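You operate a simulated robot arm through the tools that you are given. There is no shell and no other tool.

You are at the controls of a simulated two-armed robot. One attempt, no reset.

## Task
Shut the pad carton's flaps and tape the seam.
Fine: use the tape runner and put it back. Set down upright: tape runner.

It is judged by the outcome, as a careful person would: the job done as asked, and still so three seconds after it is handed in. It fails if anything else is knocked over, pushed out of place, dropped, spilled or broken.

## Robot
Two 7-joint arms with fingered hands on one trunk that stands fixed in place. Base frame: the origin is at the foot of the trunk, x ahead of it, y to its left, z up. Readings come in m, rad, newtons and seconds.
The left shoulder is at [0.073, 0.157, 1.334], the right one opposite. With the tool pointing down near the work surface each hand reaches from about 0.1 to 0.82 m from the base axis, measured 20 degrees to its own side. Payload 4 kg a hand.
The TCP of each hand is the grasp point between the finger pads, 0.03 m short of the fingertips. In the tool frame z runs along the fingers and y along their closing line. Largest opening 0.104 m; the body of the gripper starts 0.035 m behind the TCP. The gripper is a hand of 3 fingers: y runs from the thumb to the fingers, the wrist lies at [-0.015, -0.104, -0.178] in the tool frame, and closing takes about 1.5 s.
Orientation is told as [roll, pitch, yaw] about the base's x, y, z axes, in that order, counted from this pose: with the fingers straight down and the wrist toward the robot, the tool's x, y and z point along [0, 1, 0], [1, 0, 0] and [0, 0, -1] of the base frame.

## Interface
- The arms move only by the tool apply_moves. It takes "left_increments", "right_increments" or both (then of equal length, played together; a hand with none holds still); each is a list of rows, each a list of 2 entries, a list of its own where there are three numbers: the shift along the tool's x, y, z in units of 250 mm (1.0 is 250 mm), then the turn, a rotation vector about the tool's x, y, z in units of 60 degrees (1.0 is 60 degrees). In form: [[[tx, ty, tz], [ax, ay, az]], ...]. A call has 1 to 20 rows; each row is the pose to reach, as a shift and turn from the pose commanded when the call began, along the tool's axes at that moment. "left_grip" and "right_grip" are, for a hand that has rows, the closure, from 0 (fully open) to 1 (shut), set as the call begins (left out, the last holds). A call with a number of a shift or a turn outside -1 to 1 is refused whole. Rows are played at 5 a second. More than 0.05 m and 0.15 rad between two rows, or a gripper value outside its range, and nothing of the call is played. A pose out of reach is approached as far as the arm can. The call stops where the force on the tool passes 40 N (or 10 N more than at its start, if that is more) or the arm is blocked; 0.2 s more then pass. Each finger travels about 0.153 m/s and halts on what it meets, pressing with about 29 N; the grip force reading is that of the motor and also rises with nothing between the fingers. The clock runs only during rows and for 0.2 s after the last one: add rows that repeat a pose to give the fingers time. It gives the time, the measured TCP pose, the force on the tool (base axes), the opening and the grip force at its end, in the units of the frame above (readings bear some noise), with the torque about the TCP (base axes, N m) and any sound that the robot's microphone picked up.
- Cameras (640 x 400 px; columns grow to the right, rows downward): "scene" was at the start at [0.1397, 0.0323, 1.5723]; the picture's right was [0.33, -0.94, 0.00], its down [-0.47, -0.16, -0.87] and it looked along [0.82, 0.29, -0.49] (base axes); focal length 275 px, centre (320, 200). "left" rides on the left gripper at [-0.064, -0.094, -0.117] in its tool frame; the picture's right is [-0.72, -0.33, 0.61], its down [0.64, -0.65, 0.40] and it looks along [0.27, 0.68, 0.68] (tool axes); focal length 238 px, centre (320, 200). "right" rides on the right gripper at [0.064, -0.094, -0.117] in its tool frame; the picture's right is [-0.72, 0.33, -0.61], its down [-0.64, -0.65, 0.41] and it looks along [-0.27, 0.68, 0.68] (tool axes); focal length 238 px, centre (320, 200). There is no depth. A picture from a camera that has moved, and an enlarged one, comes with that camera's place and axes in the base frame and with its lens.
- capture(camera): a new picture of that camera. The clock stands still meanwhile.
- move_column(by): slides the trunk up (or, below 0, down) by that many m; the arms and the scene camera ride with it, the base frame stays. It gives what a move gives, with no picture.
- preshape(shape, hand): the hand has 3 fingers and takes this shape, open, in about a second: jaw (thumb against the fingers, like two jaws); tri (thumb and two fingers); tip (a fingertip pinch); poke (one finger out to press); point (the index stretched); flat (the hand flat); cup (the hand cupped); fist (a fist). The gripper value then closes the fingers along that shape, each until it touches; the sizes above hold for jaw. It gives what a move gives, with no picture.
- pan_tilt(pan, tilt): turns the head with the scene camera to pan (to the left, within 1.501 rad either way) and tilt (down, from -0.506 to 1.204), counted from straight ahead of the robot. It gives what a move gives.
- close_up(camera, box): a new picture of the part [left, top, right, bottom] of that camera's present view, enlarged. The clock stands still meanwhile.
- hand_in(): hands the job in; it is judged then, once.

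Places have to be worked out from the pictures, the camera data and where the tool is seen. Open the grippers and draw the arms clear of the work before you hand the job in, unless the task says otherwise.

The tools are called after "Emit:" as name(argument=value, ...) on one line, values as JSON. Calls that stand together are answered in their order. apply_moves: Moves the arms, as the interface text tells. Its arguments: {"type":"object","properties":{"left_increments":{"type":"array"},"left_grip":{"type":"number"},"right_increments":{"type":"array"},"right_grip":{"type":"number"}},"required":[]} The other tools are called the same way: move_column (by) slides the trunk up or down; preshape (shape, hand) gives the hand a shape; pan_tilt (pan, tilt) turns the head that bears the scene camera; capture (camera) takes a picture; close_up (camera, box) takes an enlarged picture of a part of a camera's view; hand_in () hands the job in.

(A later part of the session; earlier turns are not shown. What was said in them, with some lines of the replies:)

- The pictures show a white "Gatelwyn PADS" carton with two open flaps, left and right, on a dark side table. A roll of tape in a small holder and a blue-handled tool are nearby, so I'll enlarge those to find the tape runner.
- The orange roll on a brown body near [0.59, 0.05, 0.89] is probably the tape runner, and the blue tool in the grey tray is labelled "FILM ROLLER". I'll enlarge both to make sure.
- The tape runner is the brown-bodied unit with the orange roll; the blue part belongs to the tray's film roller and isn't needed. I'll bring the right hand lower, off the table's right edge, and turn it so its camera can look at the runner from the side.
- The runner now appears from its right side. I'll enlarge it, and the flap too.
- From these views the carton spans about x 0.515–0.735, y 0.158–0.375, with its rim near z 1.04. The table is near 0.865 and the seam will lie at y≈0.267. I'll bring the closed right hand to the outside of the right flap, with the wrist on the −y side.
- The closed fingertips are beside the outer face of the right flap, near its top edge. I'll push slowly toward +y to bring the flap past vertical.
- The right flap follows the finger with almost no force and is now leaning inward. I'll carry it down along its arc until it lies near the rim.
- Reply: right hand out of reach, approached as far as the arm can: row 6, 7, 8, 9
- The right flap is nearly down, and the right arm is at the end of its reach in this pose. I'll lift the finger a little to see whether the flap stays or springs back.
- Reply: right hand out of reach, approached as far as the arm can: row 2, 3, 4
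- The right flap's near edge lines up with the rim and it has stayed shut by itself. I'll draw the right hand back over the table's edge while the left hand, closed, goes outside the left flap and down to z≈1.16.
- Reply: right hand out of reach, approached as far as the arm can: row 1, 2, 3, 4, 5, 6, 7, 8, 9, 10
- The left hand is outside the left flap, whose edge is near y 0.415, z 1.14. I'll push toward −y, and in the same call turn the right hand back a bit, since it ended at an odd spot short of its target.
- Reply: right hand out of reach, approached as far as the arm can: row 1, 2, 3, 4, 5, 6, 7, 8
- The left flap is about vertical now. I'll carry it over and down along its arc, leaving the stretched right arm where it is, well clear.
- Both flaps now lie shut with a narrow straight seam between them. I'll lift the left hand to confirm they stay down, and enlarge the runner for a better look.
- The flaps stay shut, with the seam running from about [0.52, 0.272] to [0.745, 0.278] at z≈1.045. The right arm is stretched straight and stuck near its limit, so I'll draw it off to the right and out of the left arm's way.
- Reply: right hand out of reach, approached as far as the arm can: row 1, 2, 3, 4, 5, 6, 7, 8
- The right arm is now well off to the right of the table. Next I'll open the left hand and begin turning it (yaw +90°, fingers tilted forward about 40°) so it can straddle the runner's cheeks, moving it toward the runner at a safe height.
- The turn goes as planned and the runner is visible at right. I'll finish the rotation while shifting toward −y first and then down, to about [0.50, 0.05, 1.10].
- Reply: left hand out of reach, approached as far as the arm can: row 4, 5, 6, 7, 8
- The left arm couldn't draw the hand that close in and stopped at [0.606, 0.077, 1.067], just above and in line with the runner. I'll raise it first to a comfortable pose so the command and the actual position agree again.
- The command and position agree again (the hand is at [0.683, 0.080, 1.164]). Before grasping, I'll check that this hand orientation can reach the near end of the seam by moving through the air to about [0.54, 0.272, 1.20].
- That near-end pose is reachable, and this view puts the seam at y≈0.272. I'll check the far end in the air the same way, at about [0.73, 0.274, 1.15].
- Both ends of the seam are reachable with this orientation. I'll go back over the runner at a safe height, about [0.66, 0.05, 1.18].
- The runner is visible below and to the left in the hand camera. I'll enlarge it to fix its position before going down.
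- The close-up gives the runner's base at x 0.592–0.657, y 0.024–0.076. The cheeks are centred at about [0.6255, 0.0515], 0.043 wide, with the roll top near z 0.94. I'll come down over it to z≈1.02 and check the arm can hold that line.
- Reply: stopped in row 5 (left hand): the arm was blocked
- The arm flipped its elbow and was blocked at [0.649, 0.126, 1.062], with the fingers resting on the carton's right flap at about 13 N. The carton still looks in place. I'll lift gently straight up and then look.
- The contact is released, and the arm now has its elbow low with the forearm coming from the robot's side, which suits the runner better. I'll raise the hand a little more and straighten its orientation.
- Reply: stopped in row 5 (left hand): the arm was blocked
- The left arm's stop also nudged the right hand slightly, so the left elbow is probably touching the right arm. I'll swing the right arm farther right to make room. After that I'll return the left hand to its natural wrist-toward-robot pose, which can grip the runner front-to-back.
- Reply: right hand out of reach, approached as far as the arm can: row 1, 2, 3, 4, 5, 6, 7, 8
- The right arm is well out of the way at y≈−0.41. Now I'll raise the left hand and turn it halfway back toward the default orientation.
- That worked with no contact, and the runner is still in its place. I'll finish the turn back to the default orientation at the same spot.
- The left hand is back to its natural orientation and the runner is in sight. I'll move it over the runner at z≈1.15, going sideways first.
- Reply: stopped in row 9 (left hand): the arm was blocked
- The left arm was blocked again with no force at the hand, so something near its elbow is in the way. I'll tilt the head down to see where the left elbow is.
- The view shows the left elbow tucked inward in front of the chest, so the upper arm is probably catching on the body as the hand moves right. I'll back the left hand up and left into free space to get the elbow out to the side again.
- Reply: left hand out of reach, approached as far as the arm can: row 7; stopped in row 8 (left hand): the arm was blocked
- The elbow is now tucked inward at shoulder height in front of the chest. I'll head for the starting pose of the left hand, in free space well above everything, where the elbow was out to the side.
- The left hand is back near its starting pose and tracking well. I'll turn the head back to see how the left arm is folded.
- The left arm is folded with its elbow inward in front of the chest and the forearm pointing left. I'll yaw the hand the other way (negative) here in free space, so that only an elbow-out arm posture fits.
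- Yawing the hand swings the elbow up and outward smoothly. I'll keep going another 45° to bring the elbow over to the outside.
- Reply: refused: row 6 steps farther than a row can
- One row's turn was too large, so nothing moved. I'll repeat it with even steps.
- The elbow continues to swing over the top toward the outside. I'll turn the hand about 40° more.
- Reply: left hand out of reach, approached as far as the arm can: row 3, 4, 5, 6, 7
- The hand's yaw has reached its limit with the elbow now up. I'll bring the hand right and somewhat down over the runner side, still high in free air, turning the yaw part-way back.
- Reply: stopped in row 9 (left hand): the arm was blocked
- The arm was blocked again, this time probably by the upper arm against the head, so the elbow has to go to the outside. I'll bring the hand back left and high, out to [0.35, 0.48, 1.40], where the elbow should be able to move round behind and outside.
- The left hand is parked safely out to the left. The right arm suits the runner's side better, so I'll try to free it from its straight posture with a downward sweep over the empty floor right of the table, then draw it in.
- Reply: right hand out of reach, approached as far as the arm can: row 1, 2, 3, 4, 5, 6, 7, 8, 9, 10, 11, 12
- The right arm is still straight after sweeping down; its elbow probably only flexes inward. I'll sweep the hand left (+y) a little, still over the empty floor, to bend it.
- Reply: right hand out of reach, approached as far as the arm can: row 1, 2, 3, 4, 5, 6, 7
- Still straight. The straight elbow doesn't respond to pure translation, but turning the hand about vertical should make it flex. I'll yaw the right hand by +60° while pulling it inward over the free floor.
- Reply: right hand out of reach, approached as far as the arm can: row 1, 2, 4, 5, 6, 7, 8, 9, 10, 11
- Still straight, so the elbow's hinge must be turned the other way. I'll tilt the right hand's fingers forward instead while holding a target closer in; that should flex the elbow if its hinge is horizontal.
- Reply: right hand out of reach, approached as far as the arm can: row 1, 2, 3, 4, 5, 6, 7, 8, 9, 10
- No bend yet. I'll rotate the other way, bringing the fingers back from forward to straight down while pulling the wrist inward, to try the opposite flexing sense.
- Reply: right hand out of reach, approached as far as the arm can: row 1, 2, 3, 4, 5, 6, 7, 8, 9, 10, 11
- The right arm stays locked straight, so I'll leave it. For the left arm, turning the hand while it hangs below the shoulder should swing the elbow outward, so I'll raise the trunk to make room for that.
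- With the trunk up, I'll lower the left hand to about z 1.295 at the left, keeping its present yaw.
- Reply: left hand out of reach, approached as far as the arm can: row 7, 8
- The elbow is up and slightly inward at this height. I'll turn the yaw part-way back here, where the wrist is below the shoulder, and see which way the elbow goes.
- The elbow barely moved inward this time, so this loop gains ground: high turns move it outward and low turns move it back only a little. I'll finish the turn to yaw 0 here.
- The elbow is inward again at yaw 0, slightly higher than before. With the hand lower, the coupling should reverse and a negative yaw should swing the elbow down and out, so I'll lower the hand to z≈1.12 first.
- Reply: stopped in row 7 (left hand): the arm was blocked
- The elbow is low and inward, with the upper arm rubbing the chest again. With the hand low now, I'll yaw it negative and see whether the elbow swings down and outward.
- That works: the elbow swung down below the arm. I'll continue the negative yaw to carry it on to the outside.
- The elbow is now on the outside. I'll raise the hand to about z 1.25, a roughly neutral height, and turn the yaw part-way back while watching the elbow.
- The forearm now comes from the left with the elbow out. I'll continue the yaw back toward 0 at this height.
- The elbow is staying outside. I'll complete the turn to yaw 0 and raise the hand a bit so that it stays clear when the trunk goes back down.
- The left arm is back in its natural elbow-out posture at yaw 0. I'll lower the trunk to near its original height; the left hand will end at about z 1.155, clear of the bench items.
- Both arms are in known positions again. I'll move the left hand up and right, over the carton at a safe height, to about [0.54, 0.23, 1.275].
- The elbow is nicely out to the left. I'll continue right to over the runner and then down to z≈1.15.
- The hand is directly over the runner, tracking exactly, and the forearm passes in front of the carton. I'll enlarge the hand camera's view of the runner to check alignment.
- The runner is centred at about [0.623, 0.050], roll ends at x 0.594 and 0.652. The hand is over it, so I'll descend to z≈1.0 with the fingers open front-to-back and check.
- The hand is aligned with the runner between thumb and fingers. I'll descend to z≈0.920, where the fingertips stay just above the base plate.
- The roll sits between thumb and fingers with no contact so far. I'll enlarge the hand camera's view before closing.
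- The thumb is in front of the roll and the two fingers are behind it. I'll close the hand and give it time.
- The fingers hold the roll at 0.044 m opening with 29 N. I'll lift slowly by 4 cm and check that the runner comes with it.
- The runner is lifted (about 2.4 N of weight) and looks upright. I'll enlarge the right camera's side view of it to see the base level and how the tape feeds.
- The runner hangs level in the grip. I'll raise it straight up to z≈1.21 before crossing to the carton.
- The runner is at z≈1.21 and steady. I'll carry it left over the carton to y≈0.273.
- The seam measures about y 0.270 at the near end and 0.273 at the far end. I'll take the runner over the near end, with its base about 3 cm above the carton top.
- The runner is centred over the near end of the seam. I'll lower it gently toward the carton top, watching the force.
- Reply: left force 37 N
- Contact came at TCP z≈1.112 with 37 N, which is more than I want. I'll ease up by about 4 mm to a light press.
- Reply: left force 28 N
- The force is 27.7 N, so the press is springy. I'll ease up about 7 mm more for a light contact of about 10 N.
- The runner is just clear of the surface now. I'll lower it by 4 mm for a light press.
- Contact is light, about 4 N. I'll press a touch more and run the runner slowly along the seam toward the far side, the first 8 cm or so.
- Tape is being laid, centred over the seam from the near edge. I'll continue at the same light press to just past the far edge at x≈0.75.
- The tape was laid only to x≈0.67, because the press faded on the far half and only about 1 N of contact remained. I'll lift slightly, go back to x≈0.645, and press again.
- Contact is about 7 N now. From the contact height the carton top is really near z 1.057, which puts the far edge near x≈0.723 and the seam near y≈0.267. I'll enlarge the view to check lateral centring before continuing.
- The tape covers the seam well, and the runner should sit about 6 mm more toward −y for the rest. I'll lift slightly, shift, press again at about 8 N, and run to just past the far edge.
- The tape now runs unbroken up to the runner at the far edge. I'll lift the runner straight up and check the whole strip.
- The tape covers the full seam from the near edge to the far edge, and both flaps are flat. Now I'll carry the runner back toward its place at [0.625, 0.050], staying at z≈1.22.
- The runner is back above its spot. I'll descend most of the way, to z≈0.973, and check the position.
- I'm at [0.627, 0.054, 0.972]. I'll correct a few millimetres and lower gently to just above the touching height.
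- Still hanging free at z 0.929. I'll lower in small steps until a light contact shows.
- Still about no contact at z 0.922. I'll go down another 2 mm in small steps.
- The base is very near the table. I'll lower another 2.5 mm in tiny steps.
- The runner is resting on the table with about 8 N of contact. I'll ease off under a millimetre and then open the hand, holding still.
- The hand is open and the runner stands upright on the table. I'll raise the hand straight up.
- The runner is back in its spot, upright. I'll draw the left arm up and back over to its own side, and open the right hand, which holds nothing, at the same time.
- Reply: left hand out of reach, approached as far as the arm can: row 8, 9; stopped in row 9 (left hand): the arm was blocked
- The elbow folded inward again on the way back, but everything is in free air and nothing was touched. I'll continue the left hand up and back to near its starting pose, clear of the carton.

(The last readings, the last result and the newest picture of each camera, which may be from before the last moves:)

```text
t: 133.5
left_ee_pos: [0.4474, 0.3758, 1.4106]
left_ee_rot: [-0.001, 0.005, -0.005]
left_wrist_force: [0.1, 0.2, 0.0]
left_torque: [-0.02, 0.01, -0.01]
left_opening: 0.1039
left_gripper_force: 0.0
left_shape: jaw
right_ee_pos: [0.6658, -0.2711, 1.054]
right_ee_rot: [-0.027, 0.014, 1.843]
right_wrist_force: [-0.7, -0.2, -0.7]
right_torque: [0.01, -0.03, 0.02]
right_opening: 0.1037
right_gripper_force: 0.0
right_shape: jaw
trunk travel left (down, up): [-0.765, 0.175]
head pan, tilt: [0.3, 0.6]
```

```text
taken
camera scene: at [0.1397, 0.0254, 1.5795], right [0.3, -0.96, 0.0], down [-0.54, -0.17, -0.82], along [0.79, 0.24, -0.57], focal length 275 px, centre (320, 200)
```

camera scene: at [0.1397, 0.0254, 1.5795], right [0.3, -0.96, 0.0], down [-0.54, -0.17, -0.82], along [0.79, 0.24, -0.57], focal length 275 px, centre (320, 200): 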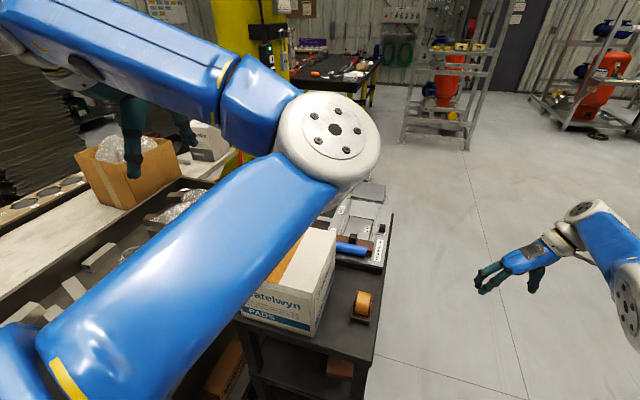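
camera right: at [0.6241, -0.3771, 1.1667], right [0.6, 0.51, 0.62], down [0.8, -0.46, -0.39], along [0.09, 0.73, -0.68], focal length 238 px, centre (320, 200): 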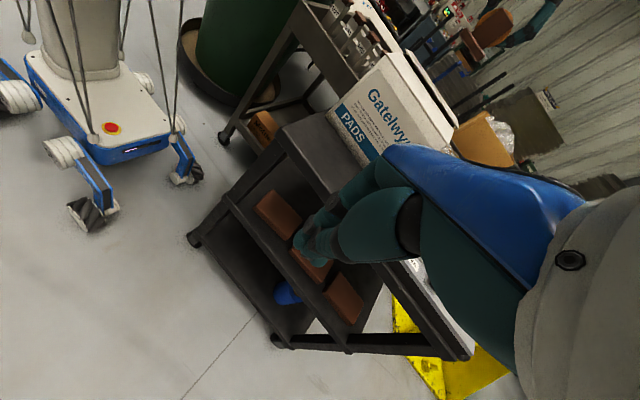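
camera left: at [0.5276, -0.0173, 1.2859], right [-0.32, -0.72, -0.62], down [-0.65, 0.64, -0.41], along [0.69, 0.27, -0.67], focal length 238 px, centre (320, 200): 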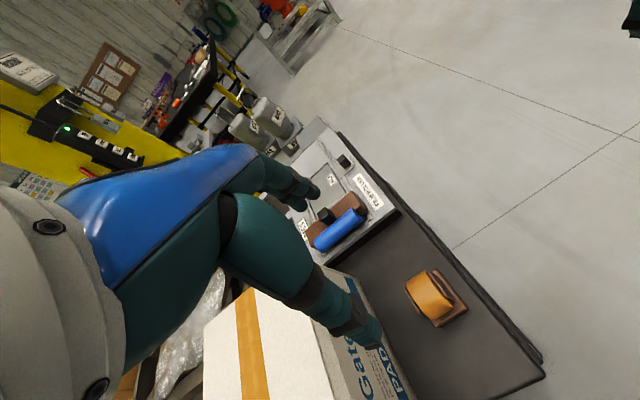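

Both hands are open and clear of the work. I'll check the final state of the carton, tape and runner from the cameras.

Emit:
capture(camera="left")

Emit:
capture(camera="right")

Emit:
close_up(camera="scene", box=[230, 200, 410, 360])

Emit:
close_up(camera="left", box=[330, 60, 640, 330])

```text
taken
camera left: at [0.3529, 0.3122, 1.5285], right [-0.33, -0.72, -0.61], down [-0.65, 0.64, -0.4], along [0.68, 0.27, -0.68], focal length 238 px, centre (320, 200)
```

left: 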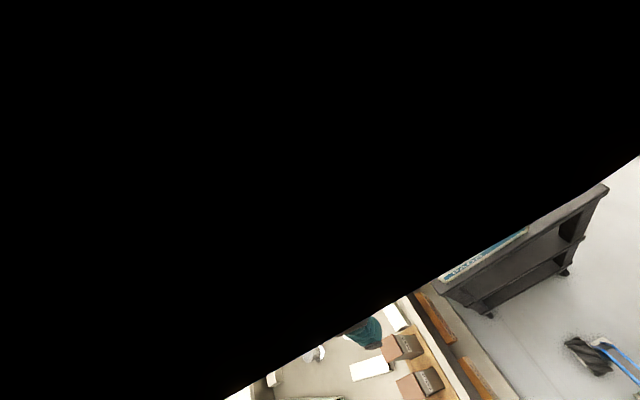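

```text
taken
camera right: at [0.6255, -0.3784, 1.1704], right [0.59, 0.51, 0.63], down [0.8, -0.46, -0.38], along [0.09, 0.73, -0.68], focal length 238 px, centre (320, 200)
```

right: 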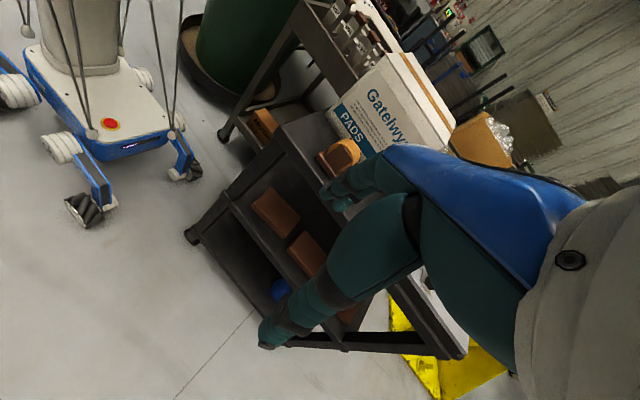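

```text
2.50 times, centred on (320, 280) of scene
camera zoom: at [0.1397, 0.0254, 1.5795], right [0.3, -0.96, 0.0], down [-0.54, -0.17, -0.82], along [0.79, 0.24, -0.57], focal length 688 px, centre (320, 0)
```

zoom: 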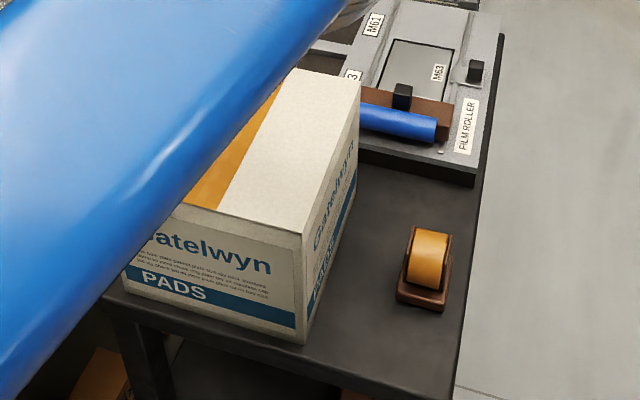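

```text
1.48 times, centred on (485, 195) of left
camera zoom: at [0.3529, 0.3122, 1.5285], right [-0.33, -0.72, -0.61], down [-0.65, 0.64, -0.4], along [0.68, 0.27, -0.68], focal length 353 px, centre (76, 207)
```

zoom: 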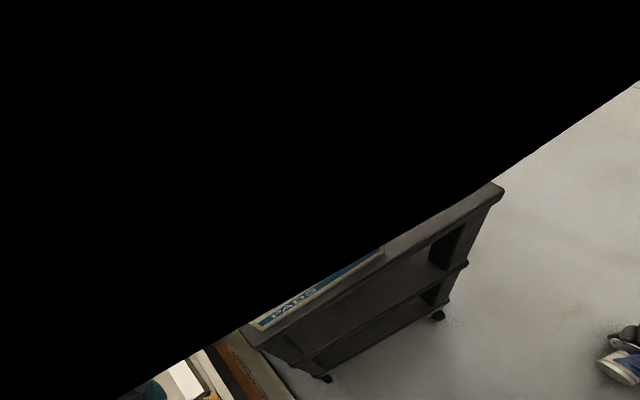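

The carton is shut with the tape along the whole seam, and the runner stands upright where it was (near edge at x≈0.592, y 0.025–0.075). The other items I can see are undisturbed. Both hands are open and clear, so I'll hand the job in.

Emit:
hand_in()

```text
The job is handed in.
```

The pad carton's flaps are shut and the seam is taped. The tape runner is back where it was, standing upright, and I've handed the job in.

- **Tape:** the strip covers the seam from the near edge to the far edge. The first pass stopped short at about two thirds of the way, so I went over the far part again; the pieces overlap and no gap shows.
- **Runner:** the last picture puts it within about 2 mm of its original spot.
- **Contact with the carton:** while I was repositioning, the left arm folded unexpectedly and its fingers pressed on the right flap with about 13 N. The runner first came down on the seam harder than I meant (37 N). The carton showed no visible shift or damage after either.
- **Everything else:** nothing I could see was knocked over or moved. At the end the left arm blocked part of the view, so I couldn't recheck every item on the bench to the left.

Both hands are open and clear of the work.
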